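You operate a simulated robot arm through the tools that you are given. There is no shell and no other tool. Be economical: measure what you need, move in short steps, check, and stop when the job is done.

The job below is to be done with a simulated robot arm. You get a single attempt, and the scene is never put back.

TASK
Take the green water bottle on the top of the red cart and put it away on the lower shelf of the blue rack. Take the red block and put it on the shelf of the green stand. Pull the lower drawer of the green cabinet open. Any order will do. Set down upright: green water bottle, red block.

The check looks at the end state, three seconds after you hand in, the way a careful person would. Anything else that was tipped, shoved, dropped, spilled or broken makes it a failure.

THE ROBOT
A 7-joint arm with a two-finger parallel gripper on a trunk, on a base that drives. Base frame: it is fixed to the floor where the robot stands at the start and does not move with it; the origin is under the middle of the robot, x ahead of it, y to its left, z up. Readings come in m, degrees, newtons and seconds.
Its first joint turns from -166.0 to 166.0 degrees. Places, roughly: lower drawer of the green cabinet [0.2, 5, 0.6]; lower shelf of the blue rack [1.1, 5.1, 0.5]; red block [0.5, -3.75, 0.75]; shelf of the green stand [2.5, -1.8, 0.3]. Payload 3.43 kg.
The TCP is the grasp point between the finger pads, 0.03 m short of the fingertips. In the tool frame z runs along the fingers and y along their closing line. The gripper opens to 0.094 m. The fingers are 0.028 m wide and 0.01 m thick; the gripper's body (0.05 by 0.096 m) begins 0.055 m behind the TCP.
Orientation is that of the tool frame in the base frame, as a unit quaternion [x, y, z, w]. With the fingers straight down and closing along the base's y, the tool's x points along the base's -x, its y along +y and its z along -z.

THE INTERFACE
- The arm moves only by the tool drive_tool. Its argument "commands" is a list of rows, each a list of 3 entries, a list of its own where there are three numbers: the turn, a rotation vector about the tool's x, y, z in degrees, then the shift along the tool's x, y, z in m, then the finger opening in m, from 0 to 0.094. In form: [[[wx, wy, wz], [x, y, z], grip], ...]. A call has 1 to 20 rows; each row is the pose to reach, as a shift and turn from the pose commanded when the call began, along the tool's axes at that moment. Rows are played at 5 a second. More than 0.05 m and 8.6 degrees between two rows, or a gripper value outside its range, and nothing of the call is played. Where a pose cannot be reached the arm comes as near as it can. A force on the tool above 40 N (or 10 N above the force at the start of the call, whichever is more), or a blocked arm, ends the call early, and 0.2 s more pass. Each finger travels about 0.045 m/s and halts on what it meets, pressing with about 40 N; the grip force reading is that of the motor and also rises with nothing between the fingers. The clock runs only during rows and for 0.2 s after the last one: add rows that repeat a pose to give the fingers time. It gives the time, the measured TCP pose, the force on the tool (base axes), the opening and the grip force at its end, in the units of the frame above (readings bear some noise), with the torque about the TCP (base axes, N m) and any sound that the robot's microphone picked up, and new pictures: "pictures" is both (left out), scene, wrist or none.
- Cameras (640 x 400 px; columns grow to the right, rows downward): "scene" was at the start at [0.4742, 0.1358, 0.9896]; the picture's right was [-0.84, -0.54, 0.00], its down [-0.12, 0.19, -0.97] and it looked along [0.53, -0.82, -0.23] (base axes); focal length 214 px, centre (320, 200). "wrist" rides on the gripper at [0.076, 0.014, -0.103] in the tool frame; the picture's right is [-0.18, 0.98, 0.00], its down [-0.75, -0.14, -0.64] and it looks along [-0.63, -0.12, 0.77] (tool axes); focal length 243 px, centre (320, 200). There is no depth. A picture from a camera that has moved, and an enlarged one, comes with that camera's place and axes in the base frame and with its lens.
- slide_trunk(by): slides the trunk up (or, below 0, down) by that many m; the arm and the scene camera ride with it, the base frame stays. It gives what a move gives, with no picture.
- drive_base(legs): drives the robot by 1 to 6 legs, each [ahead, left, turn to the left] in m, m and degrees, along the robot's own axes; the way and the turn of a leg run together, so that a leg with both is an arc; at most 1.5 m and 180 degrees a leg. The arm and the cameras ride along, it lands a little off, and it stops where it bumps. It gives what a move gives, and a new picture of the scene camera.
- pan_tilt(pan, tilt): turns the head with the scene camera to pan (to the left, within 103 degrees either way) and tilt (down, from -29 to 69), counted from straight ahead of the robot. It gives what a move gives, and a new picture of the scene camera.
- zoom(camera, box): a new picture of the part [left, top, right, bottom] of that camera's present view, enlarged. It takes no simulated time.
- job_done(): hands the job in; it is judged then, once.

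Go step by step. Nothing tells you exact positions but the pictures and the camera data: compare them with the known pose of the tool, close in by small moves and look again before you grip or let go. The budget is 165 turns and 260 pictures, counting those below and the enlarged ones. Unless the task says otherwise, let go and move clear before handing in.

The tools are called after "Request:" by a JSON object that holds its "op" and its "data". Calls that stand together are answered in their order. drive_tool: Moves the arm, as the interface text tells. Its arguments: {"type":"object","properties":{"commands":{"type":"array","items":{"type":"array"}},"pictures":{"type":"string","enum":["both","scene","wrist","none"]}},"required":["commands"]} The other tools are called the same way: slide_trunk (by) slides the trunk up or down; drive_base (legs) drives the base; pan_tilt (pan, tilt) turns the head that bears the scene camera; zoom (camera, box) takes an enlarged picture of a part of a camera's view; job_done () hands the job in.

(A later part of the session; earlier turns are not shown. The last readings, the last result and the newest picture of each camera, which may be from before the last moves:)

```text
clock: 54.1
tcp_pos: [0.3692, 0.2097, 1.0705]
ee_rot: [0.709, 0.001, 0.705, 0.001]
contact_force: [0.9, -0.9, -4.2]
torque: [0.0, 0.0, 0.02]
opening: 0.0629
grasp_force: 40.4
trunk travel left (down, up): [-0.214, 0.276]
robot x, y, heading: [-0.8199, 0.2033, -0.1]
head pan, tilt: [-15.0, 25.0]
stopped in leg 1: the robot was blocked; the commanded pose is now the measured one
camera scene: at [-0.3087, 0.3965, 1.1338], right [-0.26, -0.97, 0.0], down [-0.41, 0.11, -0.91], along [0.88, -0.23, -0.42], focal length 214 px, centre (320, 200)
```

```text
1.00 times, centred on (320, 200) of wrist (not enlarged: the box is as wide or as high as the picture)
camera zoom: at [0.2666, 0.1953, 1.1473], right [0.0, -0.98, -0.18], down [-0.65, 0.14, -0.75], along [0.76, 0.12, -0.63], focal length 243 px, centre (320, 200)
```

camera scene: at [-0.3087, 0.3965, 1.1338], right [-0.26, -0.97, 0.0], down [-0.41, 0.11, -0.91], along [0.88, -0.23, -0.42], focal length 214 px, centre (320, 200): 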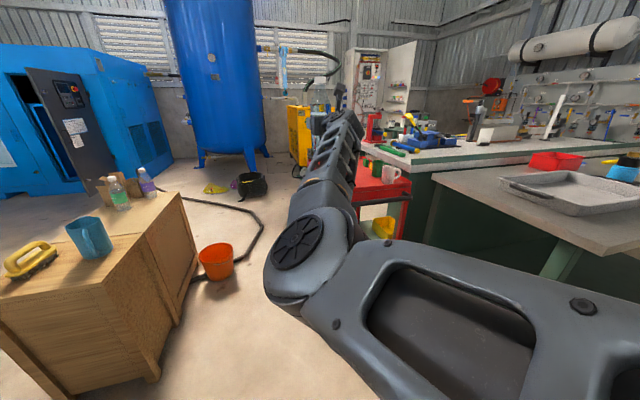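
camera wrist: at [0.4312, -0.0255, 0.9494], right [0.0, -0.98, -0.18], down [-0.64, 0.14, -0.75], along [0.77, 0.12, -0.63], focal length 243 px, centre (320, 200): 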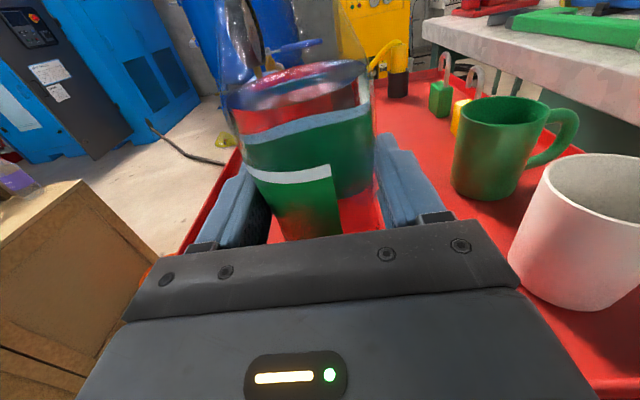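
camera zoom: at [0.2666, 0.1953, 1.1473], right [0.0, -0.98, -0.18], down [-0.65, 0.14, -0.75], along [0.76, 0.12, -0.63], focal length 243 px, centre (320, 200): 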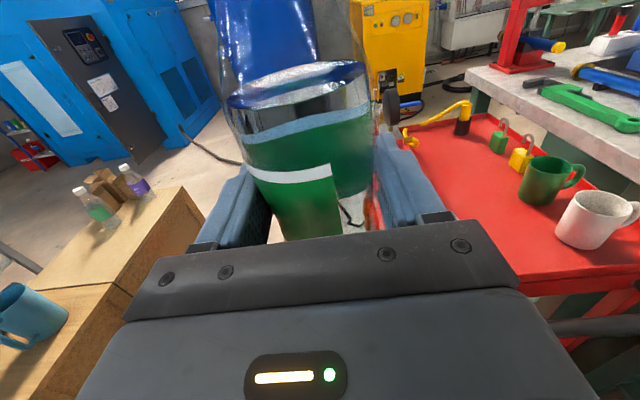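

The bottle is held securely at about 0.4 kg, and the robot's rear touched the back wall. I'll move off the wall, raise a bit, turn left and go up the aisle towards the rack.

Request:
{"op": "slide_trunk", "data": {"by": 0.1}}

Request:
{"op": "drive_base", "data": {"legs": [[0.22, 0, 0], [0, 0, 90], [1.2, 0, 0]]}}

Request:
{"op": "pan_tilt", "data": {"pan": 0, "tilt": 20}}

```text
clock: 55.5
tcp_pos: [0.3704, 0.2096, 1.1704]
ee_rot: [0.708, 0.001, 0.706, 0.0]
contact_force: [-0.5, -0.7, -4.7]
torque: [0.01, 0.03, 0.03]
opening: 0.0628
grasp_force: 40.4
trunk travel left (down, up): [-0.314, 0.176]
robot x, y, heading: [-0.8239, 0.2036, 0.3]
head pan, tilt: [-15.0, 25.0]
```

```text
clock: 66.6
tcp_pos: [-0.6087, 2.5988, 1.1708]
ee_rot: [0.499, 0.502, 0.499, -0.499]
contact_force: [-1.2, 0.1, -3.8]
torque: [-0.04, -0.01, -0.02]
opening: 0.062
grasp_force: 39.3
trunk travel left (down, up): [-0.314, 0.176]
robot x, y, heading: [-0.5992, 1.4081, 89.9]
head pan, tilt: [-15.0, 25.0]
camera scene: at [-0.792, 1.9185, 1.2338], right [0.97, -0.26, 0.0], down [-0.11, -0.41, -0.91], along [0.23, 0.88, -0.42], focal length 214 px, centre (320, 200)
```

scene: 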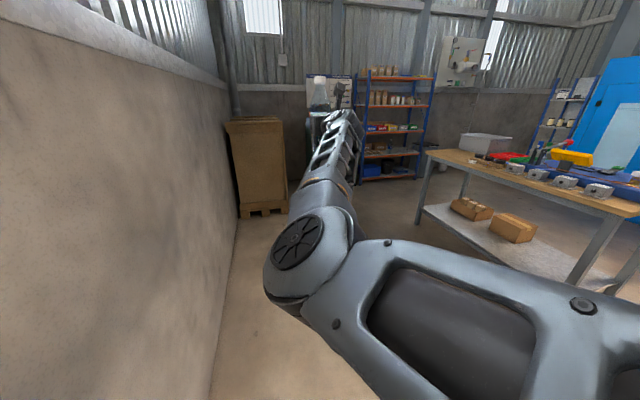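

```text
clock: 67.4
tcp_pos: [-0.6082, 2.598, 1.1701]
ee_rot: [0.499, 0.502, 0.499, -0.5]
contact_force: [-0.6, -1.2, -4.8]
torque: [-0.01, 0.0, 0.02]
opening: 0.0623
grasp_force: 40.0
trunk travel left (down, up): [-0.314, 0.176]
robot x, y, heading: [-0.5972, 1.4092, 90.1]
head pan, tilt: [0.0, 20.0]
camera scene: at [-0.8158, 1.9226, 1.2418], right [1.0, 0.0, 0.0], down [0.0, -0.34, -0.94], along [0.0, 0.94, -0.34], focal length 214 px, centre (320, 200)
```

scene: 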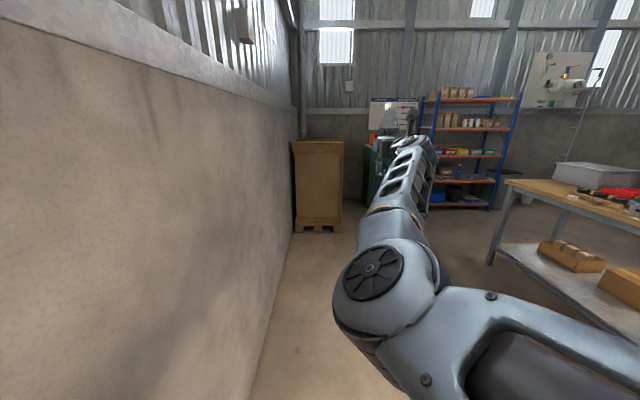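

Request:
{"op": "drive_base", "data": {"legs": [[0.9, 0, 0]]}}

Request:
{"op": "pan_tilt", "data": {"pan": -45, "tilt": 25}}

```text
clock: 72.2
tcp_pos: [-0.6034, 3.5214, 1.1702]
ee_rot: [0.501, 0.5, 0.501, -0.498]
contact_force: [-0.1, -0.6, -3.3]
torque: [0.0, 0.0, -0.03]
opening: 0.0623
grasp_force: 40.1
trunk travel left (down, up): [-0.314, 0.176]
robot x, y, heading: [-0.6038, 2.3312, 89.8]
head pan, tilt: [0.0, 20.0]
camera scene: at [-0.8133, 2.846, 1.2419], right [1.0, 0.0, 0.0], down [0.0, -0.34, -0.94], along [0.0, 0.94, -0.34], focal length 214 px, centre (320, 200)
```

scene: 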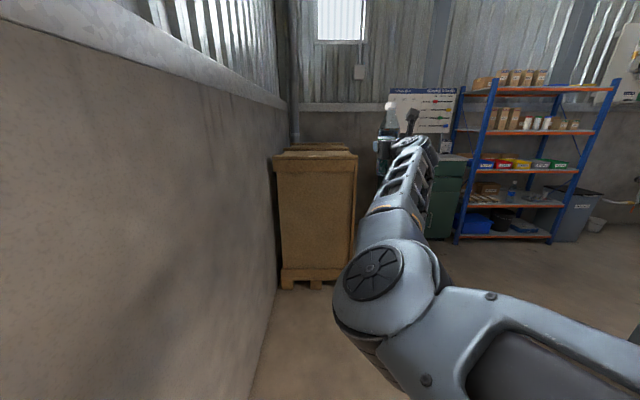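

```text
clock: 73.4
tcp_pos: [-0.6024, 3.5224, 1.1719]
ee_rot: [0.501, 0.5, 0.501, -0.497]
contact_force: [-0.2, 0.3, -4.2]
torque: [-0.03, -0.02, 0.01]
opening: 0.062
grasp_force: 40.2
trunk travel left (down, up): [-0.314, 0.176]
robot x, y, heading: [-0.5998, 2.3294, 90.1]
head pan, tilt: [-45.0, 25.0]
camera scene: at [-0.7483, 2.818, 1.2338], right [0.71, -0.71, 0.0], down [-0.3, -0.3, -0.91], along [0.64, 0.64, -0.42], focal length 214 px, centre (320, 200)
```

scene: 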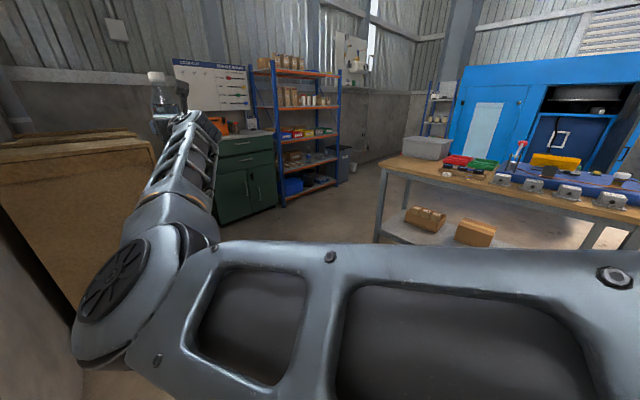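

I see the rack: uprights at x ≈ 0.6 to 1.65, front face at y ≈ 4.82. The z ≈ 0.5 shelf looks like the second from the bottom, so I'll zoom in on it.

Request:
{"op": "zoom", "data": {"camera": "scene", "box": [200, 40, 360, 220]}}

```text
2.22 times, centred on (280, 130) of scene
camera zoom: at [-0.7483, 2.818, 1.2338], right [0.71, -0.71, 0.0], down [-0.3, -0.3, -0.91], along [0.64, 0.64, -0.42], focal length 477 px, centre (409, 356)
```

zoom: 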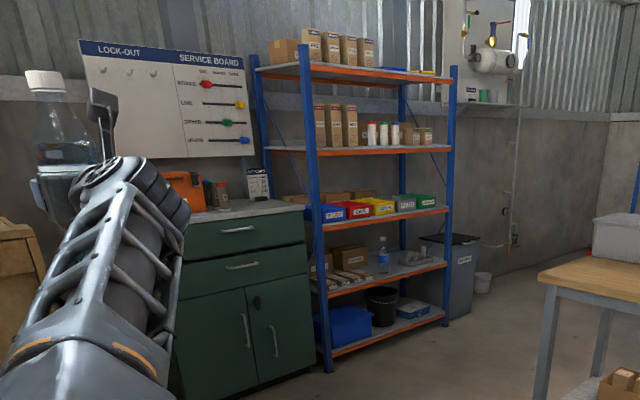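

The lower drawer and the z ≈ 0.5 shelf are clear now. That shelf already has a box, tubes and a small bottle on it. I'll strafe right, then approach for a closer look.

Request:
{"op": "drive_base", "data": {"legs": [[0, -0.75, 0], [0.6, 0, 0]]}}

Request:
{"op": "pan_tilt", "data": {"pan": -30, "tilt": 20}}

```text
clock: 80.3
tcp_pos: [0.1027, 4.1209, 1.1711]
ee_rot: [0.496, 0.505, 0.496, -0.502]
contact_force: [-0.2, -0.3, -4.8]
torque: [-0.05, 0.0, 0.02]
opening: 0.0622
grasp_force: 40.3
trunk travel left (down, up): [-0.314, 0.176]
robot x, y, heading: [0.1288, 2.9299, 91.0]
head pan, tilt: [-45.0, 25.0]
camera scene: at [-0.0284, 3.4147, 1.2338], right [0.72, -0.7, 0.0], down [-0.29, -0.3, -0.91], along [0.63, 0.65, -0.42], focal length 214 px, centre (320, 200)
```

scene: 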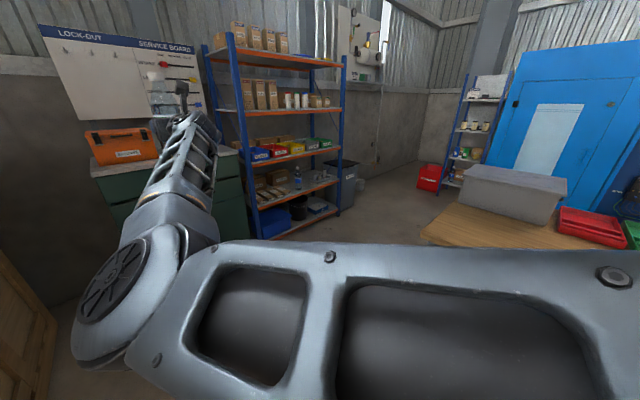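

```text
clock: 81.1
tcp_pos: [0.1039, 4.1202, 1.1723]
ee_rot: [0.497, 0.506, 0.496, -0.501]
contact_force: [0.2, 0.2, -5.0]
torque: [-0.04, 0.01, 0.01]
opening: 0.0621
grasp_force: 40.1
trunk travel left (down, up): [-0.314, 0.176]
robot x, y, heading: [0.1269, 2.9341, 90.8]
head pan, tilt: [-30.0, 20.0]
camera scene: at [-0.0472, 3.4298, 1.2418], right [0.87, -0.49, 0.0], down [-0.17, -0.3, -0.94], along [0.46, 0.82, -0.34], focal length 214 px, centre (320, 200)
```

scene: 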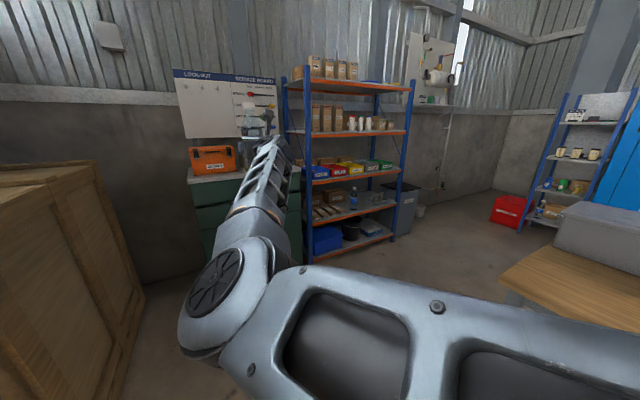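

Request:
{"op": "zoom", "data": {"camera": "scene", "box": [270, 130, 430, 260]}}

```text
3.08 times, centred on (350, 195) of scene
camera zoom: at [-0.0472, 3.4298, 1.2418], right [0.87, -0.49, 0.0], down [-0.17, -0.3, -0.94], along [0.46, 0.82, -0.34], focal length 660 px, centre (228, 215)
```

zoom: 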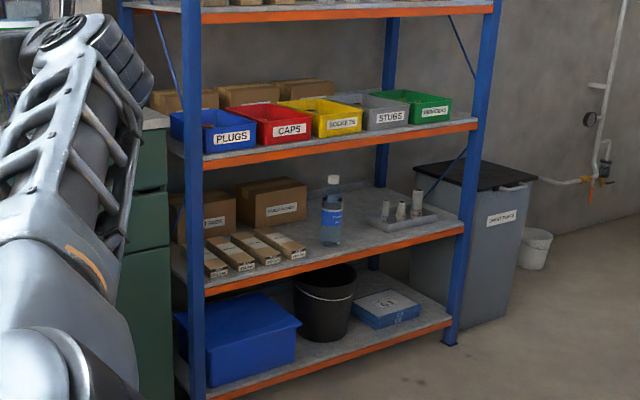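

There's a free spot on that shelf right of the small blue bottle, around (1.25, 4.87), with the shelf surface at z ≈ 0.49 and the next lip at about 0.80. I'll lower the arm here over open floor first.

Request:
{"op": "slide_trunk", "data": {"by": -0.3}}

Request:
{"op": "drive_tool", "data": {"commands": [[[0, 0, 0], [-0.04, 0, 0], 0.05], [[0, 0, 0], [-0.08, 0, 0], 0.05], [[0, 0, 0], [-0.12, 0, 0], 0.05]], "pictures": "scene"}}

```text
clock: 84.1
tcp_pos: [0.1048, 4.1216, 0.8708]
ee_rot: [0.496, 0.505, 0.496, -0.503]
contact_force: [0.6, 0.3, -4.6]
torque: [-0.04, -0.01, -0.04]
opening: 0.062
grasp_force: 40.1
trunk travel left (down, up): [-0.014, 0.476]
robot x, y, heading: [0.1231, 2.929, 90.9]
head pan, tilt: [-30.0, 20.0]
```

```text
clock: 84.9
tcp_pos: [0.1016, 4.1195, 0.7501]
ee_rot: [0.496, 0.505, 0.496, -0.503]
contact_force: [-0.6, -0.4, -4.1]
torque: [-0.08, 0.0, 0.01]
opening: 0.0621
grasp_force: 40.1
trunk travel left (down, up): [-0.014, 0.476]
robot x, y, heading: [0.1274, 2.9286, 90.9]
head pan, tilt: [-30.0, 20.0]
camera scene: at [-0.0473, 3.4297, 0.942], right [0.87, -0.49, 0.0], down [-0.17, -0.3, -0.94], along [0.46, 0.82, -0.34], focal length 214 px, centre (320, 200)
```

scene: 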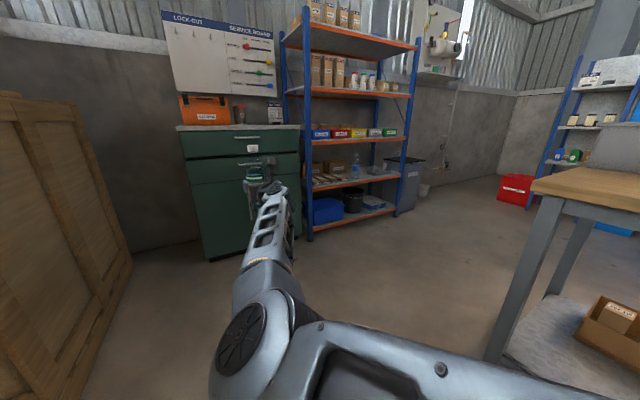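

Request:
{"op": "drive_tool", "data": {"commands": [[[0, 0, 0], [-0.04, 0, 0], 0.05], [[0, 0, 0], [-0.08, 0, 0], 0.05], [[0, 0, 0], [-0.12, 0, 0], 0.05]], "pictures": "none"}}

Request:
{"op": "zoom", "data": {"camera": "scene", "box": [290, 110, 430, 220]}}

```text
clock: 85.7
tcp_pos: [0.1056, 4.1227, 0.6293]
ee_rot: [0.495, 0.506, 0.495, -0.503]
contact_force: [-0.5, -0.7, -3.1]
torque: [-0.08, 0.02, 0.01]
opening: 0.0622
grasp_force: 39.8
trunk travel left (down, up): [-0.014, 0.476]
robot x, y, heading: [0.1285, 2.9308, 91.0]
head pan, tilt: [-30.0, 20.0]
```

```text
3.64 times, centred on (360, 165) of scene
camera zoom: at [-0.0475, 3.4296, 0.942], right [0.87, -0.49, 0.0], down [-0.17, -0.3, -0.94], along [0.46, 0.82, -0.34], focal length 780 px, centre (174, 327)
```

zoom: 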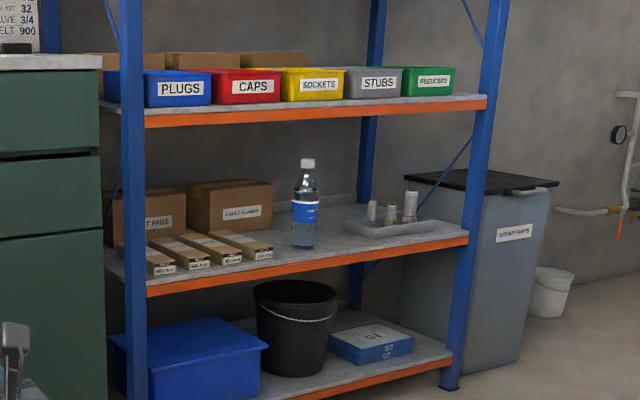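

Triangulating from the two heights puts the shelf at z ≈ 0.46 with its front edge at y ≈ 4.87 and the blue bottle at (1.18, 4.95). I'll approach diagonally at 45° and aim for (1.31, 4.94).

Request:
{"op": "drive_base", "data": {"legs": [[0.3, 0, 0], [0, 0, -45.9], [0, 0.37, 0], [0.3, 0, 0]]}}

Request:
{"op": "pan_tilt", "data": {"pan": 20, "tilt": 20}}

Request:
{"op": "zoom", "data": {"camera": "wrist", "box": [0, 0, 640, 400]}}

```text
clock: 93.5
tcp_pos: [0.9074, 4.5466, 0.629]
ee_rot: [0.654, 0.273, 0.652, -0.269]
contact_force: [-0.2, -0.4, -5.2]
torque: [-0.04, 0.0, -0.03]
opening: 0.0614
grasp_force: 39.6
trunk travel left (down, up): [-0.014, 0.476]
robot x, y, heading: [0.0666, 3.7, 45.3]
head pan, tilt: [-30.0, 20.0]
camera scene: at [0.3057, 4.1745, 0.9419], right [0.26, -0.97, 0.0], down [-0.33, -0.09, -0.94], along [0.91, 0.25, -0.34], focal length 214 px, centre (320, 200)
```

scene: 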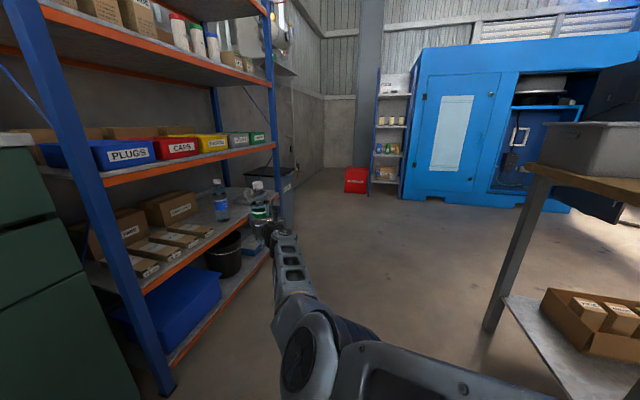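

```text
clock: 94.6
tcp_pos: [0.9076, 4.5452, 0.6289]
ee_rot: [0.654, 0.272, 0.652, -0.269]
contact_force: [-0.4, -0.5, -4.6]
torque: [-0.01, 0.02, -0.03]
opening: 0.0616
grasp_force: 39.7
trunk travel left (down, up): [-0.014, 0.476]
robot x, y, heading: [0.0676, 3.7009, 45.5]
head pan, tilt: [20.0, 20.0]
camera scene: at [0.255, 4.2347, 0.9419], right [0.91, -0.42, 0.0], down [-0.14, -0.31, -0.94], along [0.4, 0.85, -0.34], focal length 214 px, centre (320, 200)
```

scene: 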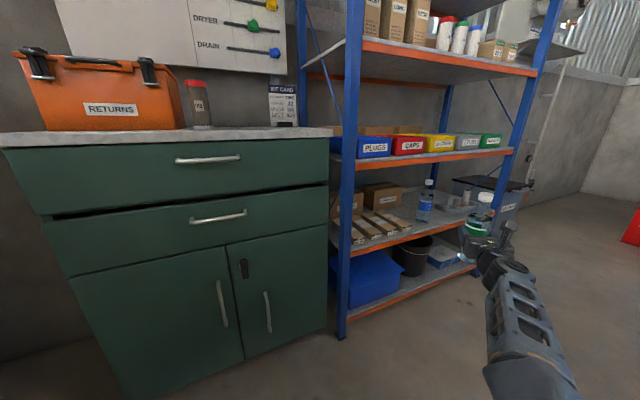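

```text
1.00 times, centred on (320, 200) of wrist (not enlarged: the box is as wide or as high as the picture)
camera zoom: at [0.8445, 4.4633, 0.7067], right [0.7, -0.69, -0.18], down [-0.55, -0.36, -0.75], along [0.46, 0.62, -0.63], focal length 243 px, centre (320, 200)
```

zoom: 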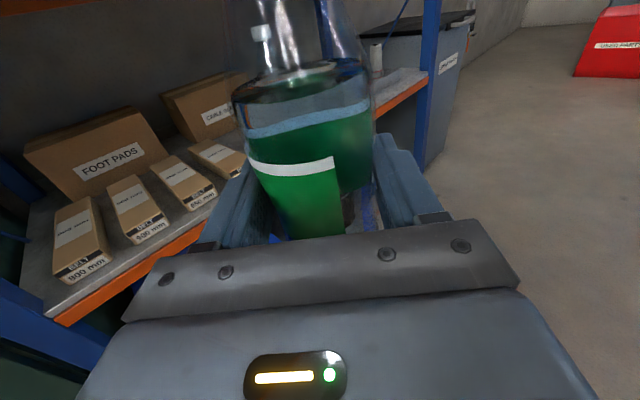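

Request:
{"op": "drive_base", "data": {"legs": [[0.3, 0, 0]]}}

Request:
{"op": "pan_tilt", "data": {"pan": -10, "tilt": 25}}

Request:
{"op": "zoom", "data": {"camera": "wrist", "box": [0, 0, 640, 400]}}

```text
clock: 96.7
tcp_pos: [1.1258, 4.7608, 0.6291]
ee_rot: [0.654, 0.273, 0.652, -0.269]
contact_force: [-0.6, -0.7, -3.8]
torque: [-0.03, 0.03, 0.05]
opening: 0.0599
grasp_force: 40.4
trunk travel left (down, up): [-0.014, 0.476]
robot x, y, heading: [0.2832, 3.9186, 44.9]
head pan, tilt: [20.0, 20.0]
camera scene: at [0.4719, 4.4508, 0.9419], right [0.91, -0.42, 0.0], down [-0.14, -0.31, -0.94], along [0.4, 0.85, -0.34], focal length 214 px, centre (320, 200)
```

scene: 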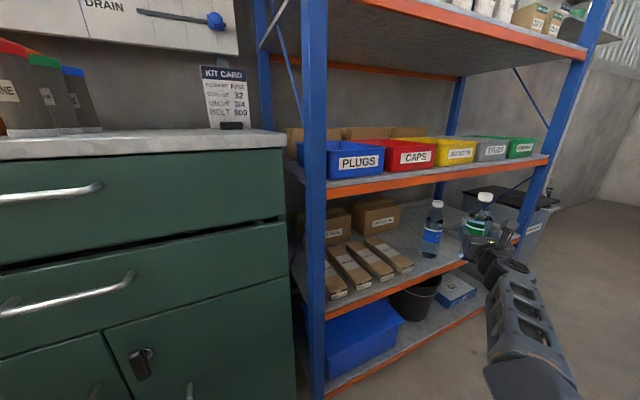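

```text
clock: 97.7
tcp_pos: [1.1246, 4.7611, 0.6296]
ee_rot: [0.654, 0.272, 0.652, -0.27]
contact_force: [-0.2, 0.3, -4.4]
torque: [-0.06, 0.03, -0.01]
opening: 0.0595
grasp_force: 40.2
trunk travel left (down, up): [-0.014, 0.476]
robot x, y, heading: [0.2829, 3.9125, 45.3]
head pan, tilt: [-10.0, 25.0]
camera scene: at [0.508, 4.4194, 0.9338], right [0.57, -0.82, 0.0], down [-0.35, -0.24, -0.91], along [0.74, 0.52, -0.42], focal length 214 px, centre (320, 200)
```

scene: 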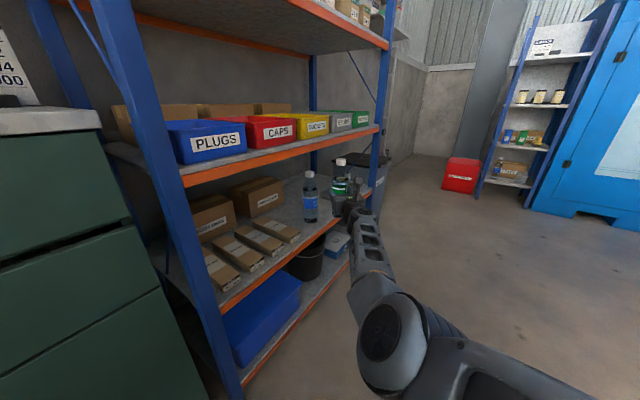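

```text
1.00 times, centred on (320, 200) of wrist (not enlarged: the box is as wide or as high as the picture)
camera zoom: at [1.0619, 4.6781, 0.7064], right [0.69, -0.7, -0.18], down [-0.55, -0.36, -0.75], along [0.46, 0.62, -0.63], focal length 243 px, centre (320, 200)
```

zoom: 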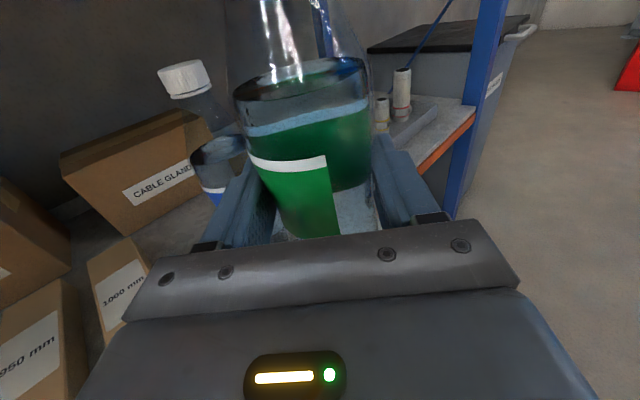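

Request:
{"op": "drive_base", "data": {"legs": [[0, -0.025, 0], [0.15, 0, 0]]}}

Request:
{"op": "zoom", "data": {"camera": "wrist", "box": [0, 0, 640, 400]}}

Request:
{"op": "zoom", "data": {"camera": "scene", "box": [220, 120, 420, 245]}}

```text
clock: 99.5
tcp_pos: [1.2508, 4.85, 0.6296]
ee_rot: [0.654, 0.272, 0.653, -0.269]
contact_force: [-0.5, 0.0, -3.8]
torque: [-0.05, 0.06, -0.02]
opening: 0.0596
grasp_force: 40.0
trunk travel left (down, up): [-0.014, 0.476]
robot x, y, heading: [0.4083, 4.0077, 45.0]
head pan, tilt: [-10.0, 25.0]
camera scene: at [0.6332, 4.5088, 0.9338], right [0.57, -0.82, 0.0], down [-0.35, -0.24, -0.91], along [0.74, 0.52, -0.42], focal length 214 px, centre (320, 200)
```

scene: 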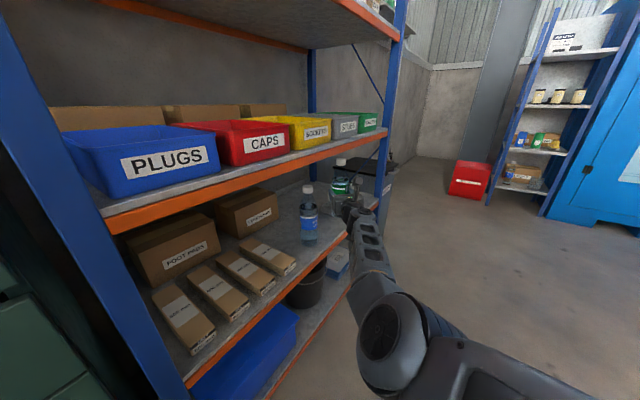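

```text
1.00 times, centred on (320, 200) of wrist (not enlarged: the box is as wide or as high as the picture)
camera zoom: at [1.1872, 4.7672, 0.7064], right [0.69, -0.7, -0.18], down [-0.55, -0.36, -0.75], along [0.46, 0.62, -0.63], focal length 243 px, centre (320, 200)
```

zoom: 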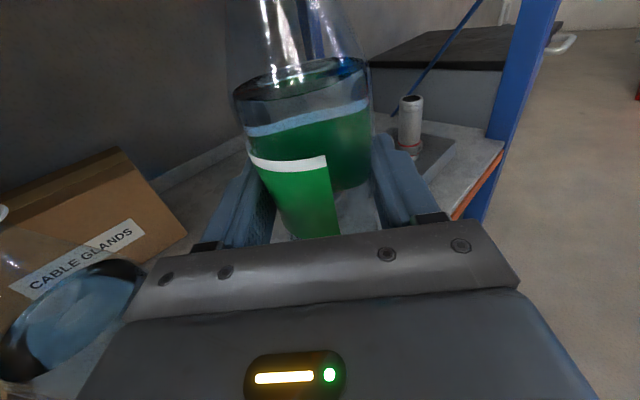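

```text
3.20 times, centred on (320, 182) of scene
camera zoom: at [0.6332, 4.5088, 0.9338], right [0.57, -0.82, 0.0], down [-0.35, -0.24, -0.91], along [0.74, 0.52, -0.42], focal length 686 px, centre (320, 256)
```

zoom: 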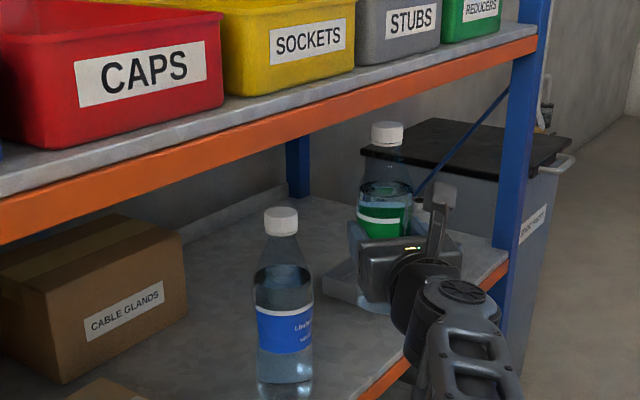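

The held bottle is over a free patch at (1.25, 4.85), between the blue water bottle (1.12, 4.90) and the tray edge (x ≈ 1.315). I'll lower gently here.

Request:
{"op": "drive_tool", "data": {"commands": [[[0, 0, 0], [-0.01, 0, 0], 0.05], [[0, 0, 0], [-0.02, 0, 0], 0.05], [[0, 0, 0], [-0.03, 0, 0], 0.05], [[0, 0, 0], [-0.035, 0, 0], 0.05]], "pictures": "none"}}

Request:
{"op": "zoom", "data": {"camera": "scene", "box": [260, 140, 420, 240]}}

```text
clock: 100.5
tcp_pos: [1.249, 4.8505, 0.5931]
ee_rot: [0.654, 0.272, 0.652, -0.269]
contact_force: [0.4, -0.2, -4.6]
torque: [-0.05, 0.02, -0.01]
opening: 0.0593
grasp_force: 40.0
trunk travel left (down, up): [-0.014, 0.476]
robot x, y, heading: [0.4099, 4.0065, 45.3]
head pan, tilt: [-10.0, 25.0]
```

```text
4.00 times, centred on (340, 190) of scene
camera zoom: at [0.6332, 4.5088, 0.9338], right [0.57, -0.82, 0.0], down [-0.35, -0.24, -0.91], along [0.74, 0.52, -0.42], focal length 858 px, centre (240, 240)
```

zoom: 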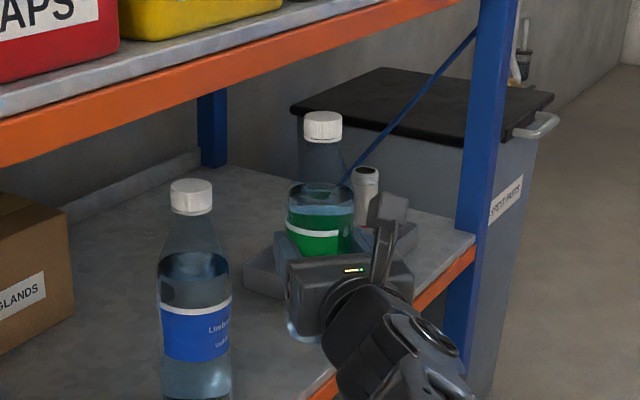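

Request:
{"op": "drive_tool", "data": {"commands": [[[0, 0, 0], [-0.004, 0, 0], 0.05], [[0, 0, 0], [-0.008, 0, 0], 0.05], [[0, 0, 0], [-0.008, 0, 0], 0.05]], "pictures": "none"}}

```text
clock: 101.2
tcp_pos: [1.2498, 4.8493, 0.5844]
ee_rot: [0.654, 0.271, 0.653, -0.269]
contact_force: [-0.1, -0.3, -5.9]
torque: [-0.06, 0.02, -0.03]
opening: 0.0593
grasp_force: 39.5
trunk travel left (down, up): [-0.014, 0.476]
robot x, y, heading: [0.4123, 4.0044, 44.8]
head pan, tilt: [-10.0, 25.0]
```

Request:
{"op": "drive_tool", "data": {"commands": [[[0, 0, 0], [-0.004, 0, 0], 0.05], [[0, 0, 0], [-0.004, 0, 0], 0.05]], "pictures": "none"}}

Request:
{"op": "drive_tool", "data": {"commands": [[[0, 0, 0], [-0.004, 0, 0], 0.05], [[0, 0, 0], [-0.004, 0, 0], 0.05]], "pictures": "none"}}

```text
clock: 101.8
tcp_pos: [1.2503, 4.8513, 0.5825]
ee_rot: [0.654, 0.273, 0.652, -0.269]
contact_force: [0.8, 0.1, -4.9]
torque: [-0.04, 0.03, 0.01]
opening: 0.0595
grasp_force: 40.1
trunk travel left (down, up): [-0.014, 0.476]
robot x, y, heading: [0.4083, 4.0045, 45.2]
head pan, tilt: [-10.0, 25.0]
```

```text
clock: 102.5
tcp_pos: [1.2499, 4.8498, 0.5784]
ee_rot: [0.654, 0.272, 0.653, -0.27]
contact_force: [-0.3, -0.2, -4.6]
torque: [-0.06, 0.02, -0.01]
opening: 0.0592
grasp_force: 39.9
trunk travel left (down, up): [-0.014, 0.476]
robot x, y, heading: [0.4087, 4.0075, 44.9]
head pan, tilt: [-10.0, 25.0]
```

Request:
{"op": "drive_tool", "data": {"commands": [[[0, 0, 0], [-0.004, 0, 0], 0.05], [[0, 0, 0], [-0.004, 0, 0], 0.05]], "pictures": "none"}}

Request:
{"op": "zoom", "data": {"camera": "scene", "box": [300, 170, 380, 220]}}

```text
clock: 103.0
tcp_pos: [1.2492, 4.851, 0.5747]
ee_rot: [0.655, 0.271, 0.653, -0.268]
contact_force: [0.3, 0.3, -3.6]
torque: [-0.02, 0.05, -0.02]
opening: 0.0592
grasp_force: 40.0
trunk travel left (down, up): [-0.014, 0.476]
robot x, y, heading: [0.411, 4.0073, 44.9]
head pan, tilt: [-10.0, 25.0]
```

```text
8.00 times, centred on (340, 195) of scene
camera zoom: at [0.6332, 4.5088, 0.9338], right [0.57, -0.82, 0.0], down [-0.35, -0.24, -0.91], along [0.74, 0.52, -0.42], focal length 1716 px, centre (160, 240)
```

zoom: 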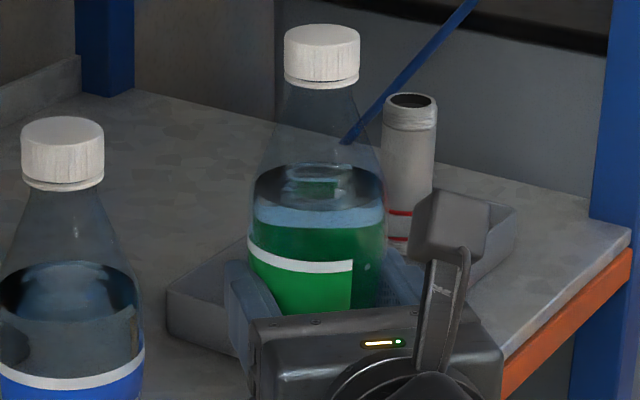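

Request:
{"op": "drive_tool", "data": {"commands": [[[0, 0, 0], [-0.004, 0, 0], 0.05], [[0, 0, 0], [-0.004, 0, 0], 0.05]], "pictures": "none"}}

Request:
{"op": "drive_tool", "data": {"commands": [[[0, 0, 0], [-0.004, 0, 0], 0.05], [[0, 0, 0], [-0.004, 0, 0], 0.05]], "pictures": "none"}}

Request:
{"op": "drive_tool", "data": {"commands": [[[0, 0, 0], [-0.004, 0, 0], 0.05], [[0, 0, 0], [-0.004, 0, 0], 0.05]], "pictures": "wrist"}}

```text
clock: 103.7
tcp_pos: [1.2488, 4.8505, 0.57]
ee_rot: [0.655, 0.272, 0.652, -0.269]
contact_force: [0.3, 0.3, -4.2]
torque: [-0.03, 0.04, -0.01]
opening: 0.0595
grasp_force: 39.7
trunk travel left (down, up): [-0.014, 0.476]
robot x, y, heading: [0.4093, 4.0029, 45.2]
head pan, tilt: [-10.0, 25.0]
```

```text
clock: 104.2
tcp_pos: [1.2493, 4.8507, 0.567]
ee_rot: [0.655, 0.272, 0.652, -0.268]
contact_force: [0.4, 0.9, -4.0]
torque: [-0.02, 0.04, -0.03]
opening: 0.0595
grasp_force: 40.5
trunk travel left (down, up): [-0.014, 0.476]
robot x, y, heading: [0.407, 4.0028, 45.0]
head pan, tilt: [-10.0, 25.0]
```

```text
clock: 104.8
tcp_pos: [1.2489, 4.851, 0.5615]
ee_rot: [0.655, 0.272, 0.652, -0.268]
contact_force: [-0.4, 0.0, -4.6]
torque: [-0.08, 0.06, 0.03]
opening: 0.0593
grasp_force: 39.7
trunk travel left (down, up): [-0.014, 0.476]
robot x, y, heading: [0.407, 4.0026, 45.0]
head pan, tilt: [-10.0, 25.0]
camera wrist: at [1.187, 4.7676, 0.6397], right [0.69, -0.7, -0.18], down [-0.55, -0.36, -0.75], along [0.46, 0.62, -0.63], focal length 243 px, centre (320, 200)
```

wrist: 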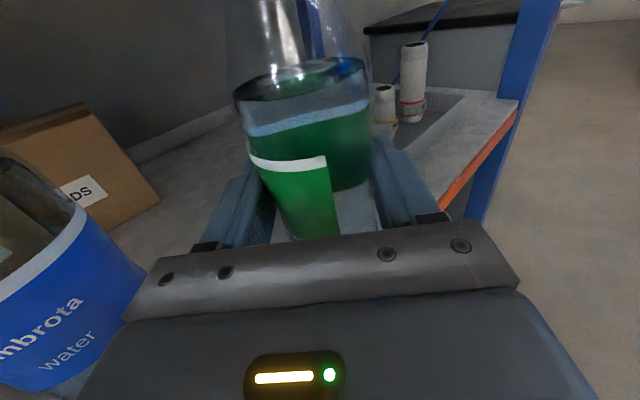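

Request:
{"op": "drive_tool", "data": {"commands": [[[0, 0, 0], [-0.004, 0, 0], 0.05], [[0, 0, 0], [-0.008, 0, 0], 0.05], [[0, 0, 0], [-0.008, 0, 0], 0.05]], "pictures": "none"}}

Request:
{"op": "drive_tool", "data": {"commands": [[[0, 0, 0], [-0.004, 0, 0], 0.05], [[0, 0, 0], [-0.008, 0, 0], 0.05], [[0, 0, 0], [-0.008, 0, 0], 0.05]], "pictures": "none"}}

Request:
{"op": "zoom", "data": {"camera": "scene", "box": [280, 150, 400, 225]}}

```text
clock: 105.7
tcp_pos: [1.2505, 4.849, 0.5589]
ee_rot: [0.653, 0.271, 0.654, -0.27]
contact_force: [3.0, -4.8, 21.8]
torque: [0.37, -0.32, -0.07]
opening: 0.0596
grasp_force: 39.7
trunk travel left (down, up): [-0.014, 0.476]
robot x, y, heading: [0.4078, 4.0051, 45.1]
head pan, tilt: [-10.0, 25.0]
```

```text
clock: 106.5
tcp_pos: [1.2511, 4.8487, 0.5519]
ee_rot: [0.654, 0.271, 0.653, -0.269]
contact_force: [5.7, -7.4, 22.1]
torque: [0.12, -0.23, -0.12]
opening: 0.0584
grasp_force: 39.5
out of reach, approached as far as the arm can: row 2, 3
trunk travel left (down, up): [-0.014, 0.476]
robot x, y, heading: [0.4122, 4.003, 44.9]
head pan, tilt: [-10.0, 25.0]
```

```text
5.33 times, centred on (340, 188) of scene
camera zoom: at [0.6328, 4.5082, 0.9343], right [0.57, -0.82, 0.0], down [-0.35, -0.24, -0.91], along [0.74, 0.52, -0.42], focal length 1144 px, centre (213, 267)
```

zoom: 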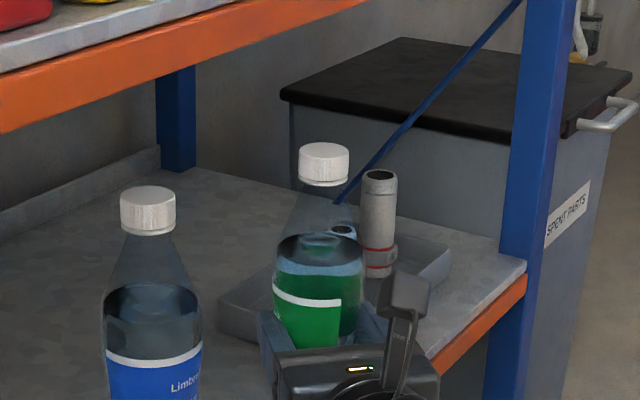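

Contact came at TCP z ≈ 0.559. I'll ease the pressing and look closely before releasing.

Request:
{"op": "drive_tool", "data": {"commands": [[[0, 0, 0], [0.003, 0, 0], 0.05], [[0, 0, 0], [0.006, 0, 0], 0.05]], "pictures": "wrist"}}

Request:
{"op": "pan_tilt", "data": {"pan": 5, "tilt": 30}}

```text
clock: 107.0
tcp_pos: [1.248, 4.8491, 0.5526]
ee_rot: [0.656, 0.274, 0.65, -0.269]
contact_force: [-0.8, -0.7, 0.0]
torque: [0.07, 0.02, 0.03]
opening: 0.0585
grasp_force: 40.5
trunk travel left (down, up): [-0.014, 0.476]
robot x, y, heading: [0.4125, 4.0076, 44.9]
head pan, tilt: [-10.0, 25.0]
camera wrist: at [1.1849, 4.7675, 0.6307], right [0.69, -0.7, -0.18], down [-0.56, -0.36, -0.75], along [0.45, 0.62, -0.64], focal length 243 px, centre (320, 200)
```

wrist: 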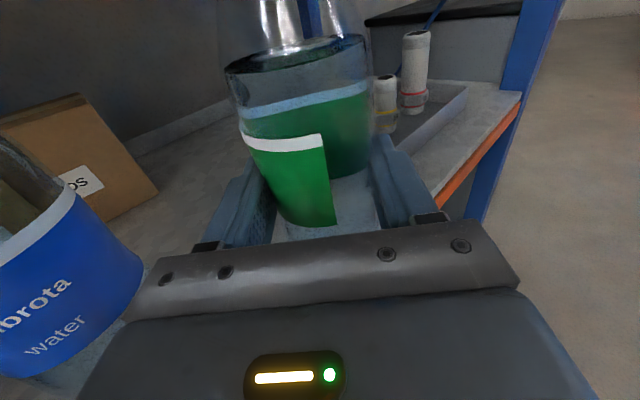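

```text
clock: 107.8
tcp_pos: [1.2502, 4.8488, 0.5562]
ee_rot: [0.655, 0.271, 0.653, -0.268]
contact_force: [-1.1, -0.8, -3.7]
torque: [-0.06, 0.03, -0.03]
opening: 0.0582
grasp_force: 39.8
trunk travel left (down, up): [-0.014, 0.476]
robot x, y, heading: [0.4107, 4.0049, 45.0]
head pan, tilt: [5.0, 30.0]
camera scene: at [0.6159, 4.5252, 0.9258], right [0.77, -0.64, 0.0], down [-0.32, -0.38, -0.87], along [0.56, 0.66, -0.5], focal length 214 px, centre (320, 200)
```

scene: 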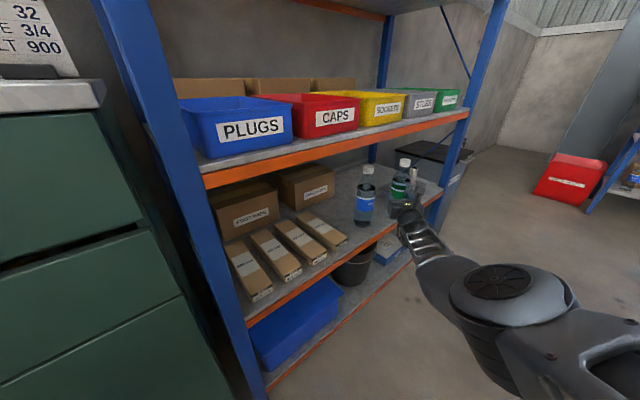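

Request:
{"op": "zoom", "data": {"camera": "scene", "box": [340, 150, 460, 225]}}

```text
5.33 times, centred on (400, 188) of scene
camera zoom: at [0.6159, 4.5252, 0.9258], right [0.77, -0.64, 0.0], down [-0.32, -0.38, -0.87], along [0.56, 0.66, -0.5], focal length 1144 px, centre (-107, 267)
```

zoom: 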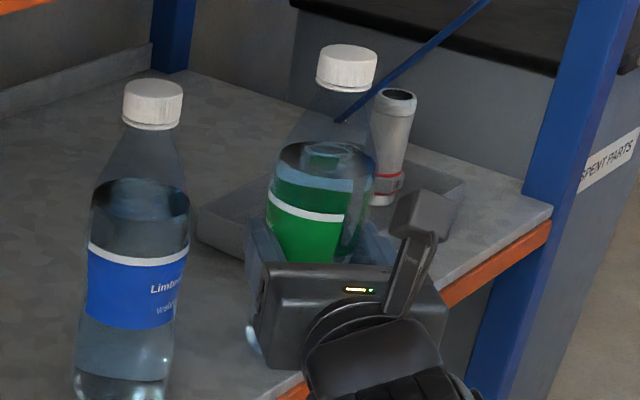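

The base is on clear shelf in front of the tray. I'll lower the last few millimetres and open the fingers gradually.

Request:
{"op": "drive_tool", "data": {"commands": [[[0, 0, 0], [-0.003, 0, 0], 0.055], [[0, 0, 0], [-0.004, 0, 0], 0.055], [[0, 0, 0], [-0.004, 0, 0], 0.06], [[0, 0, 0], [-0.004, 0, 0], 0.064], [[0, 0, 0], [-0.004, 0, 0], 0.07], [[0, 0, 0], [-0.004, 0, 0], 0.076], [[0, 0, 0], [-0.004, 0, 0], 0.076]], "pictures": "wrist"}}

Request:
{"op": "zoom", "data": {"camera": "scene", "box": [340, 150, 460, 225]}}

```text
clock: 109.4
tcp_pos: [1.2496, 4.8502, 0.5529]
ee_rot: [0.654, 0.272, 0.652, -0.269]
contact_force: [0.7, -0.3, 0.0]
torque: [-0.01, -0.01, -0.01]
opening: 0.0758
grasp_force: 0.0
trunk travel left (down, up): [-0.014, 0.476]
robot x, y, heading: [0.4125, 4.0069, 44.9]
head pan, tilt: [5.0, 30.0]
camera wrist: at [1.1867, 4.767, 0.6301], right [0.69, -0.7, -0.18], down [-0.55, -0.36, -0.75], along [0.46, 0.62, -0.63], focal length 243 px, centre (320, 200)
```

wrist: 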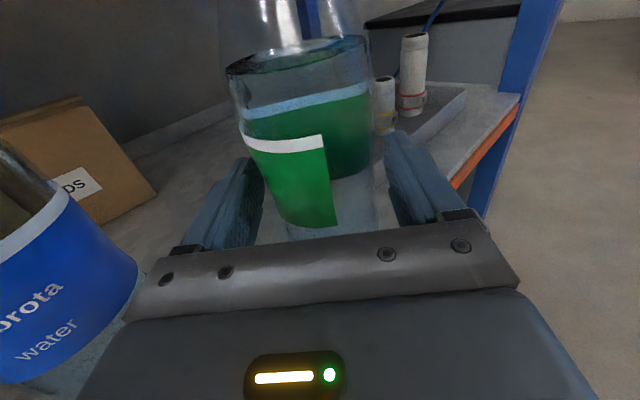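

```text
5.33 times, centred on (400, 188) of scene
camera zoom: at [0.6158, 4.5251, 0.9259], right [0.77, -0.64, 0.0], down [-0.32, -0.38, -0.87], along [0.56, 0.66, -0.5], focal length 1144 px, centre (-107, 267)
```

zoom: 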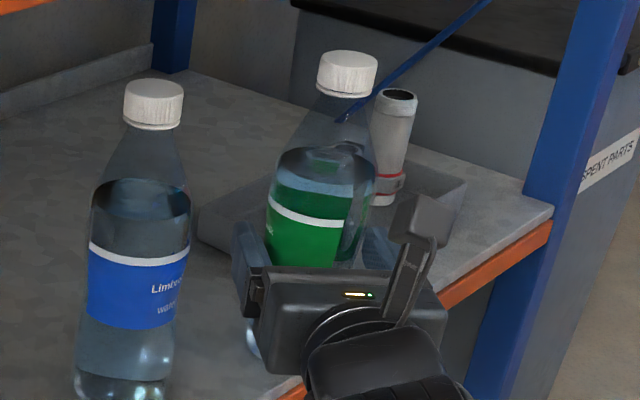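

The bottle stands upright on its own. I'll back straight out.

Request:
{"op": "drive_tool", "data": {"commands": [[[0, 0, 0], [0, 0, -0.025], 0.076], [[0, 0, 0], [0, 0, -0.05], 0.076], [[0, 0, 0], [0, 0, -0.075], 0.076], [[0, 0, 0], [0, 0, -0.1], 0.076]], "pictures": "none"}}

Request:
{"op": "drive_base", "data": {"legs": [[-0.35, 0, 0]]}}

Request:
{"op": "zoom", "data": {"camera": "wrist", "box": [0, 0, 640, 400]}}

```text
clock: 110.4
tcp_pos: [1.1787, 4.7794, 0.5534]
ee_rot: [0.654, 0.272, 0.653, -0.268]
contact_force: [-1.2, -0.1, -0.1]
torque: [0.03, 0.03, 0.0]
opening: 0.0761
grasp_force: 0.1
trunk travel left (down, up): [-0.014, 0.476]
robot x, y, heading: [0.4089, 4.0025, 44.9]
head pan, tilt: [5.0, 30.0]
```

```text
clock: 112.7
tcp_pos: [0.9349, 4.5268, 0.5535]
ee_rot: [0.656, 0.269, 0.653, -0.266]
contact_force: [0.1, -0.3, -0.6]
torque: [0.02, 0.0, 0.0]
opening: 0.076
grasp_force: 0.0
trunk travel left (down, up): [-0.014, 0.476]
robot x, y, heading: [0.1655, 3.7587, 44.5]
head pan, tilt: [5.0, 30.0]
camera scene: at [0.3703, 4.2765, 0.9259], right [0.76, -0.65, 0.0], down [-0.32, -0.38, -0.87], along [0.56, 0.66, -0.5], focal length 214 px, centre (320, 200)
```

scene: 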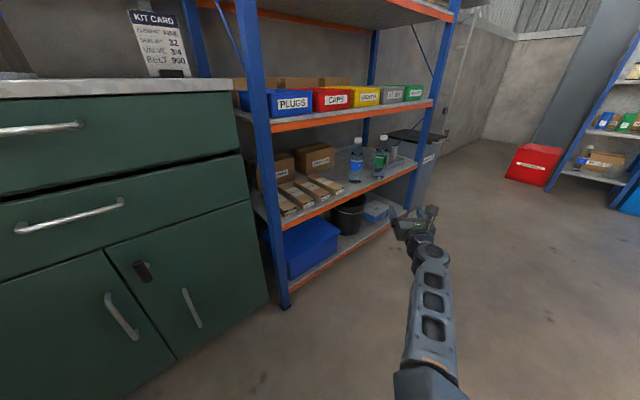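

```text
1.00 times, centred on (320, 200) of wrist (not enlarged: the box is as wide or as high as the picture)
camera zoom: at [0.8715, 4.4446, 0.6305], right [0.69, -0.7, -0.18], down [-0.56, -0.35, -0.75], along [0.46, 0.62, -0.63], focal length 243 px, centre (320, 200)
```

zoom: 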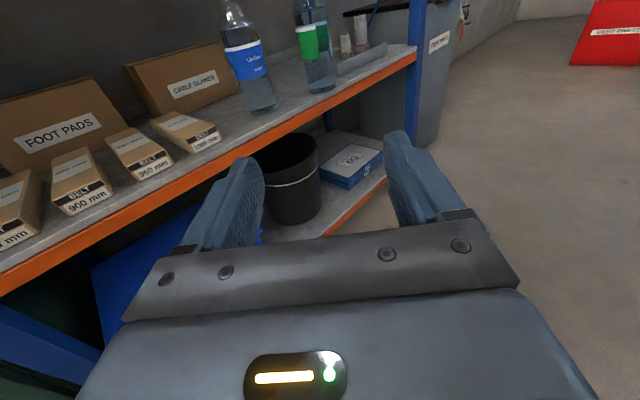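

The bottle is placed well. Next is the drawer: back off, turn to face the cabinet, and line up in front of it.

Request:
{"op": "drive_base", "data": {"legs": [[-0.45, 0, 0], [0, 0, 45.5], [0, -0.3, 0]]}}

Request:
{"op": "pan_tilt", "data": {"pan": -10, "tilt": 20}}

Request:
{"op": "zoom", "data": {"camera": "wrist", "box": [0, 0, 640, 400]}}

```text
clock: 119.1
tcp_pos: [0.1391, 4.5354, 0.5527]
ee_rot: [0.5, 0.502, 0.5, -0.498]
contact_force: [-1.6, 0.3, 0.0]
torque: [0.0, -0.01, 0.0]
opening: 0.0758
grasp_force: 0.0
trunk travel left (down, up): [-0.014, 0.476]
robot x, y, heading: [0.1392, 3.4435, 90.0]
head pan, tilt: [5.0, 30.0]
camera scene: at [-0.0789, 3.9554, 0.9259], right [1.0, 0.09, 0.0], down [0.04, -0.5, -0.87], along [-0.08, 0.86, -0.5], focal length 214 px, centre (320, 200)
```

scene: 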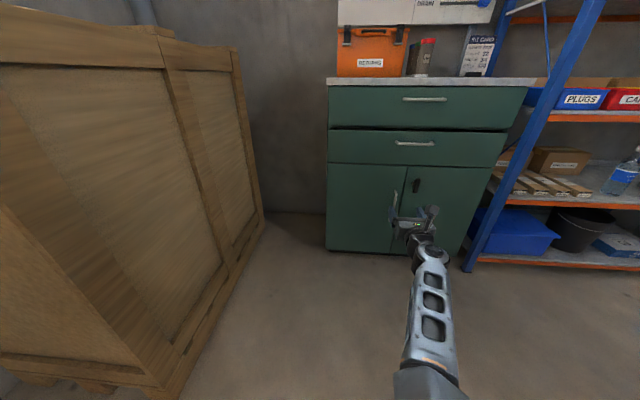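

```text
clock: 119.9
tcp_pos: [0.1397, 4.5347, 0.5533]
ee_rot: [0.501, 0.501, 0.5, -0.498]
contact_force: [-0.2, 0.1, -1.2]
torque: [0.01, -0.01, 0.0]
opening: 0.0763
grasp_force: 0.1
trunk travel left (down, up): [-0.014, 0.476]
robot x, y, heading: [0.1382, 3.443, 90.3]
head pan, tilt: [-10.0, 20.0]
camera scene: at [-0.0549, 3.957, 0.9419], right [0.98, -0.17, 0.0], down [-0.06, -0.34, -0.94], along [0.16, 0.93, -0.34], focal length 214 px, centre (320, 200)
```

scene: 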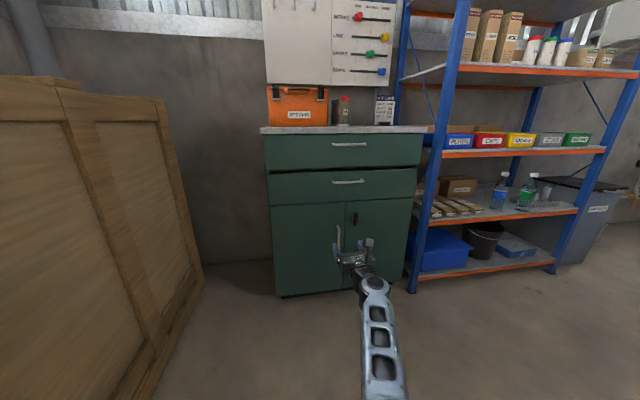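

```text
1.00 times, centred on (320, 200) of wrist (not enlarged: the box is as wide or as high as the picture)
camera zoom: at [0.1529, 4.4315, 0.6305], right [0.98, 0.0, -0.18], down [-0.14, -0.64, -0.75], along [-0.12, 0.76, -0.63], focal length 243 px, centre (320, 200)
```

zoom: 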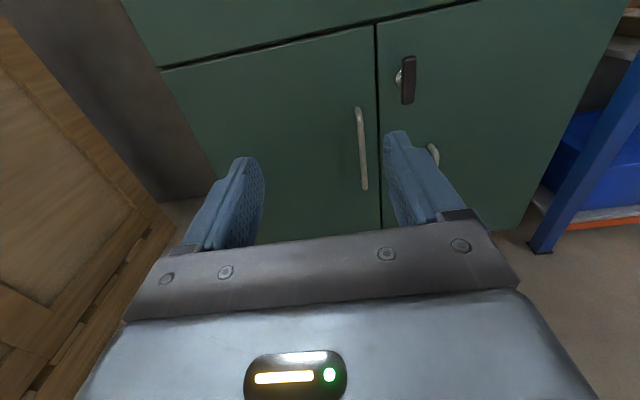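

The lower drawer handle is a horizontal bar near (0.22, 4.83, 0.69). I'll raise the trunk and roll the tool 90° so the fingers close vertically on it.

Request:
{"op": "slide_trunk", "data": {"by": 0.14}}

Request:
{"op": "drive_tool", "data": {"commands": [[[0, 0, -8.2], [0, 0, 0], 0.08], [[0, 0, -16.4], [0, 0, 0], 0.08], [[0, 0, -24.6], [0, 0, 0], 0.08], [[0, 0, -32.8], [0, 0, 0], 0.08], [[0, 0, -41], [0, 0, 0], 0.08], [[0, 0, -49.2], [0, 0, 0], 0.08]], "pictures": "scene"}}

```text
clock: 121.5
tcp_pos: [0.1401, 4.5346, 0.6935]
ee_rot: [0.501, 0.501, 0.501, -0.497]
contact_force: [0.3, -0.9, -0.1]
torque: [-0.02, 0.01, 0.0]
opening: 0.0761
grasp_force: 0.0
trunk travel left (down, up): [-0.154, 0.336]
robot x, y, heading: [0.1413, 3.4409, 90.1]
head pan, tilt: [-10.0, 20.0]
```

```text
clock: 123.0
tcp_pos: [0.1389, 4.5348, 0.6939]
ee_rot: [0.246, 0.664, 0.662, -0.244]
contact_force: [-1.1, -0.5, -0.6]
torque: [-0.02, 0.01, 0.01]
opening: 0.0799
grasp_force: 0.1
trunk travel left (down, up): [-0.154, 0.336]
robot x, y, heading: [0.1444, 3.441, 90.1]
head pan, tilt: [-10.0, 20.0]
camera scene: at [-0.0549, 3.957, 1.082], right [0.98, -0.17, 0.0], down [-0.06, -0.34, -0.94], along [0.16, 0.93, -0.34], focal length 214 px, centre (320, 200)
```

scene: 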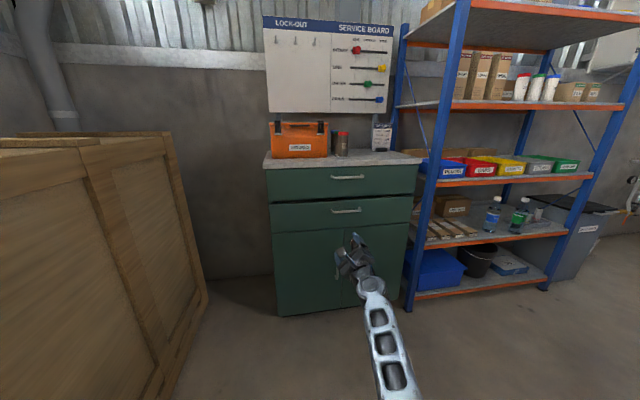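

Request:
{"op": "drive_tool", "data": {"commands": [[[0, 0, -8.2], [0, 0, 0], 0.08], [[0, 0, -16.4], [0, 0, 0], 0.08], [[0, 0, -24.6], [0, 0, 0], 0.08], [[0, 0, -32.8], [0, 0, 0], 0.08], [[0, 0, -40.8], [0, 0, 0], 0.08]], "pictures": "both"}}

```text
clock: 124.2
tcp_pos: [0.1386, 4.5337, 0.6939]
ee_rot: [-0.001, 0.708, 0.706, 0.003]
contact_force: [0.3, 0.6, -0.4]
torque: [-0.02, 0.0, 0.01]
opening: 0.0801
grasp_force: 0.0
trunk travel left (down, up): [-0.154, 0.336]
robot x, y, heading: [0.1449, 3.4415, 90.1]
head pan, tilt: [-10.0, 20.0]
camera scene: at [-0.0549, 3.957, 1.0819], right [0.98, -0.17, 0.0], down [-0.06, -0.34, -0.94], along [0.16, 0.93, -0.34], focal length 214 px, centre (320, 200)
camera wrist: at [0.0628, 4.4314, 0.7083], right [0.18, 0.0, 0.98], down [0.75, -0.64, -0.13], along [0.63, 0.77, -0.12], focal length 243 px, centre (320, 200)
```

scene: 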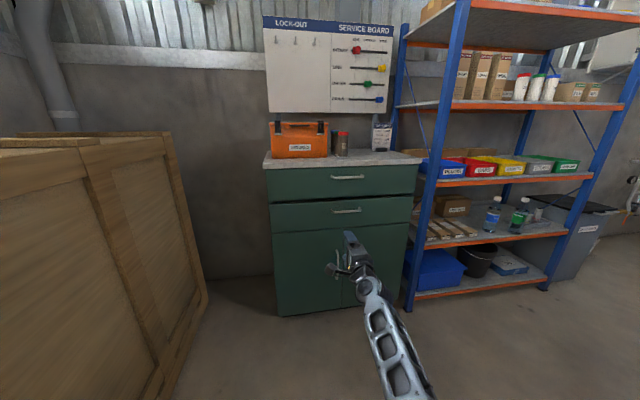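
wrist: 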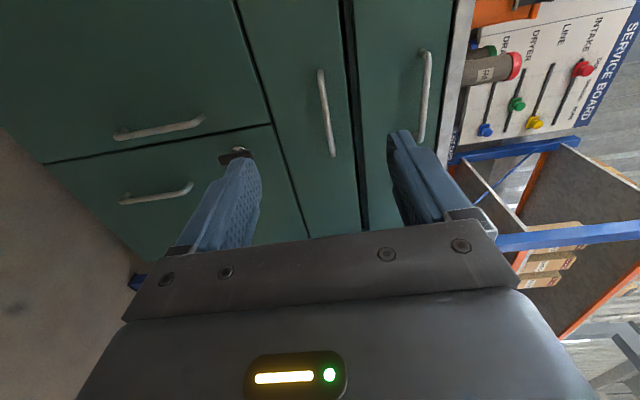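

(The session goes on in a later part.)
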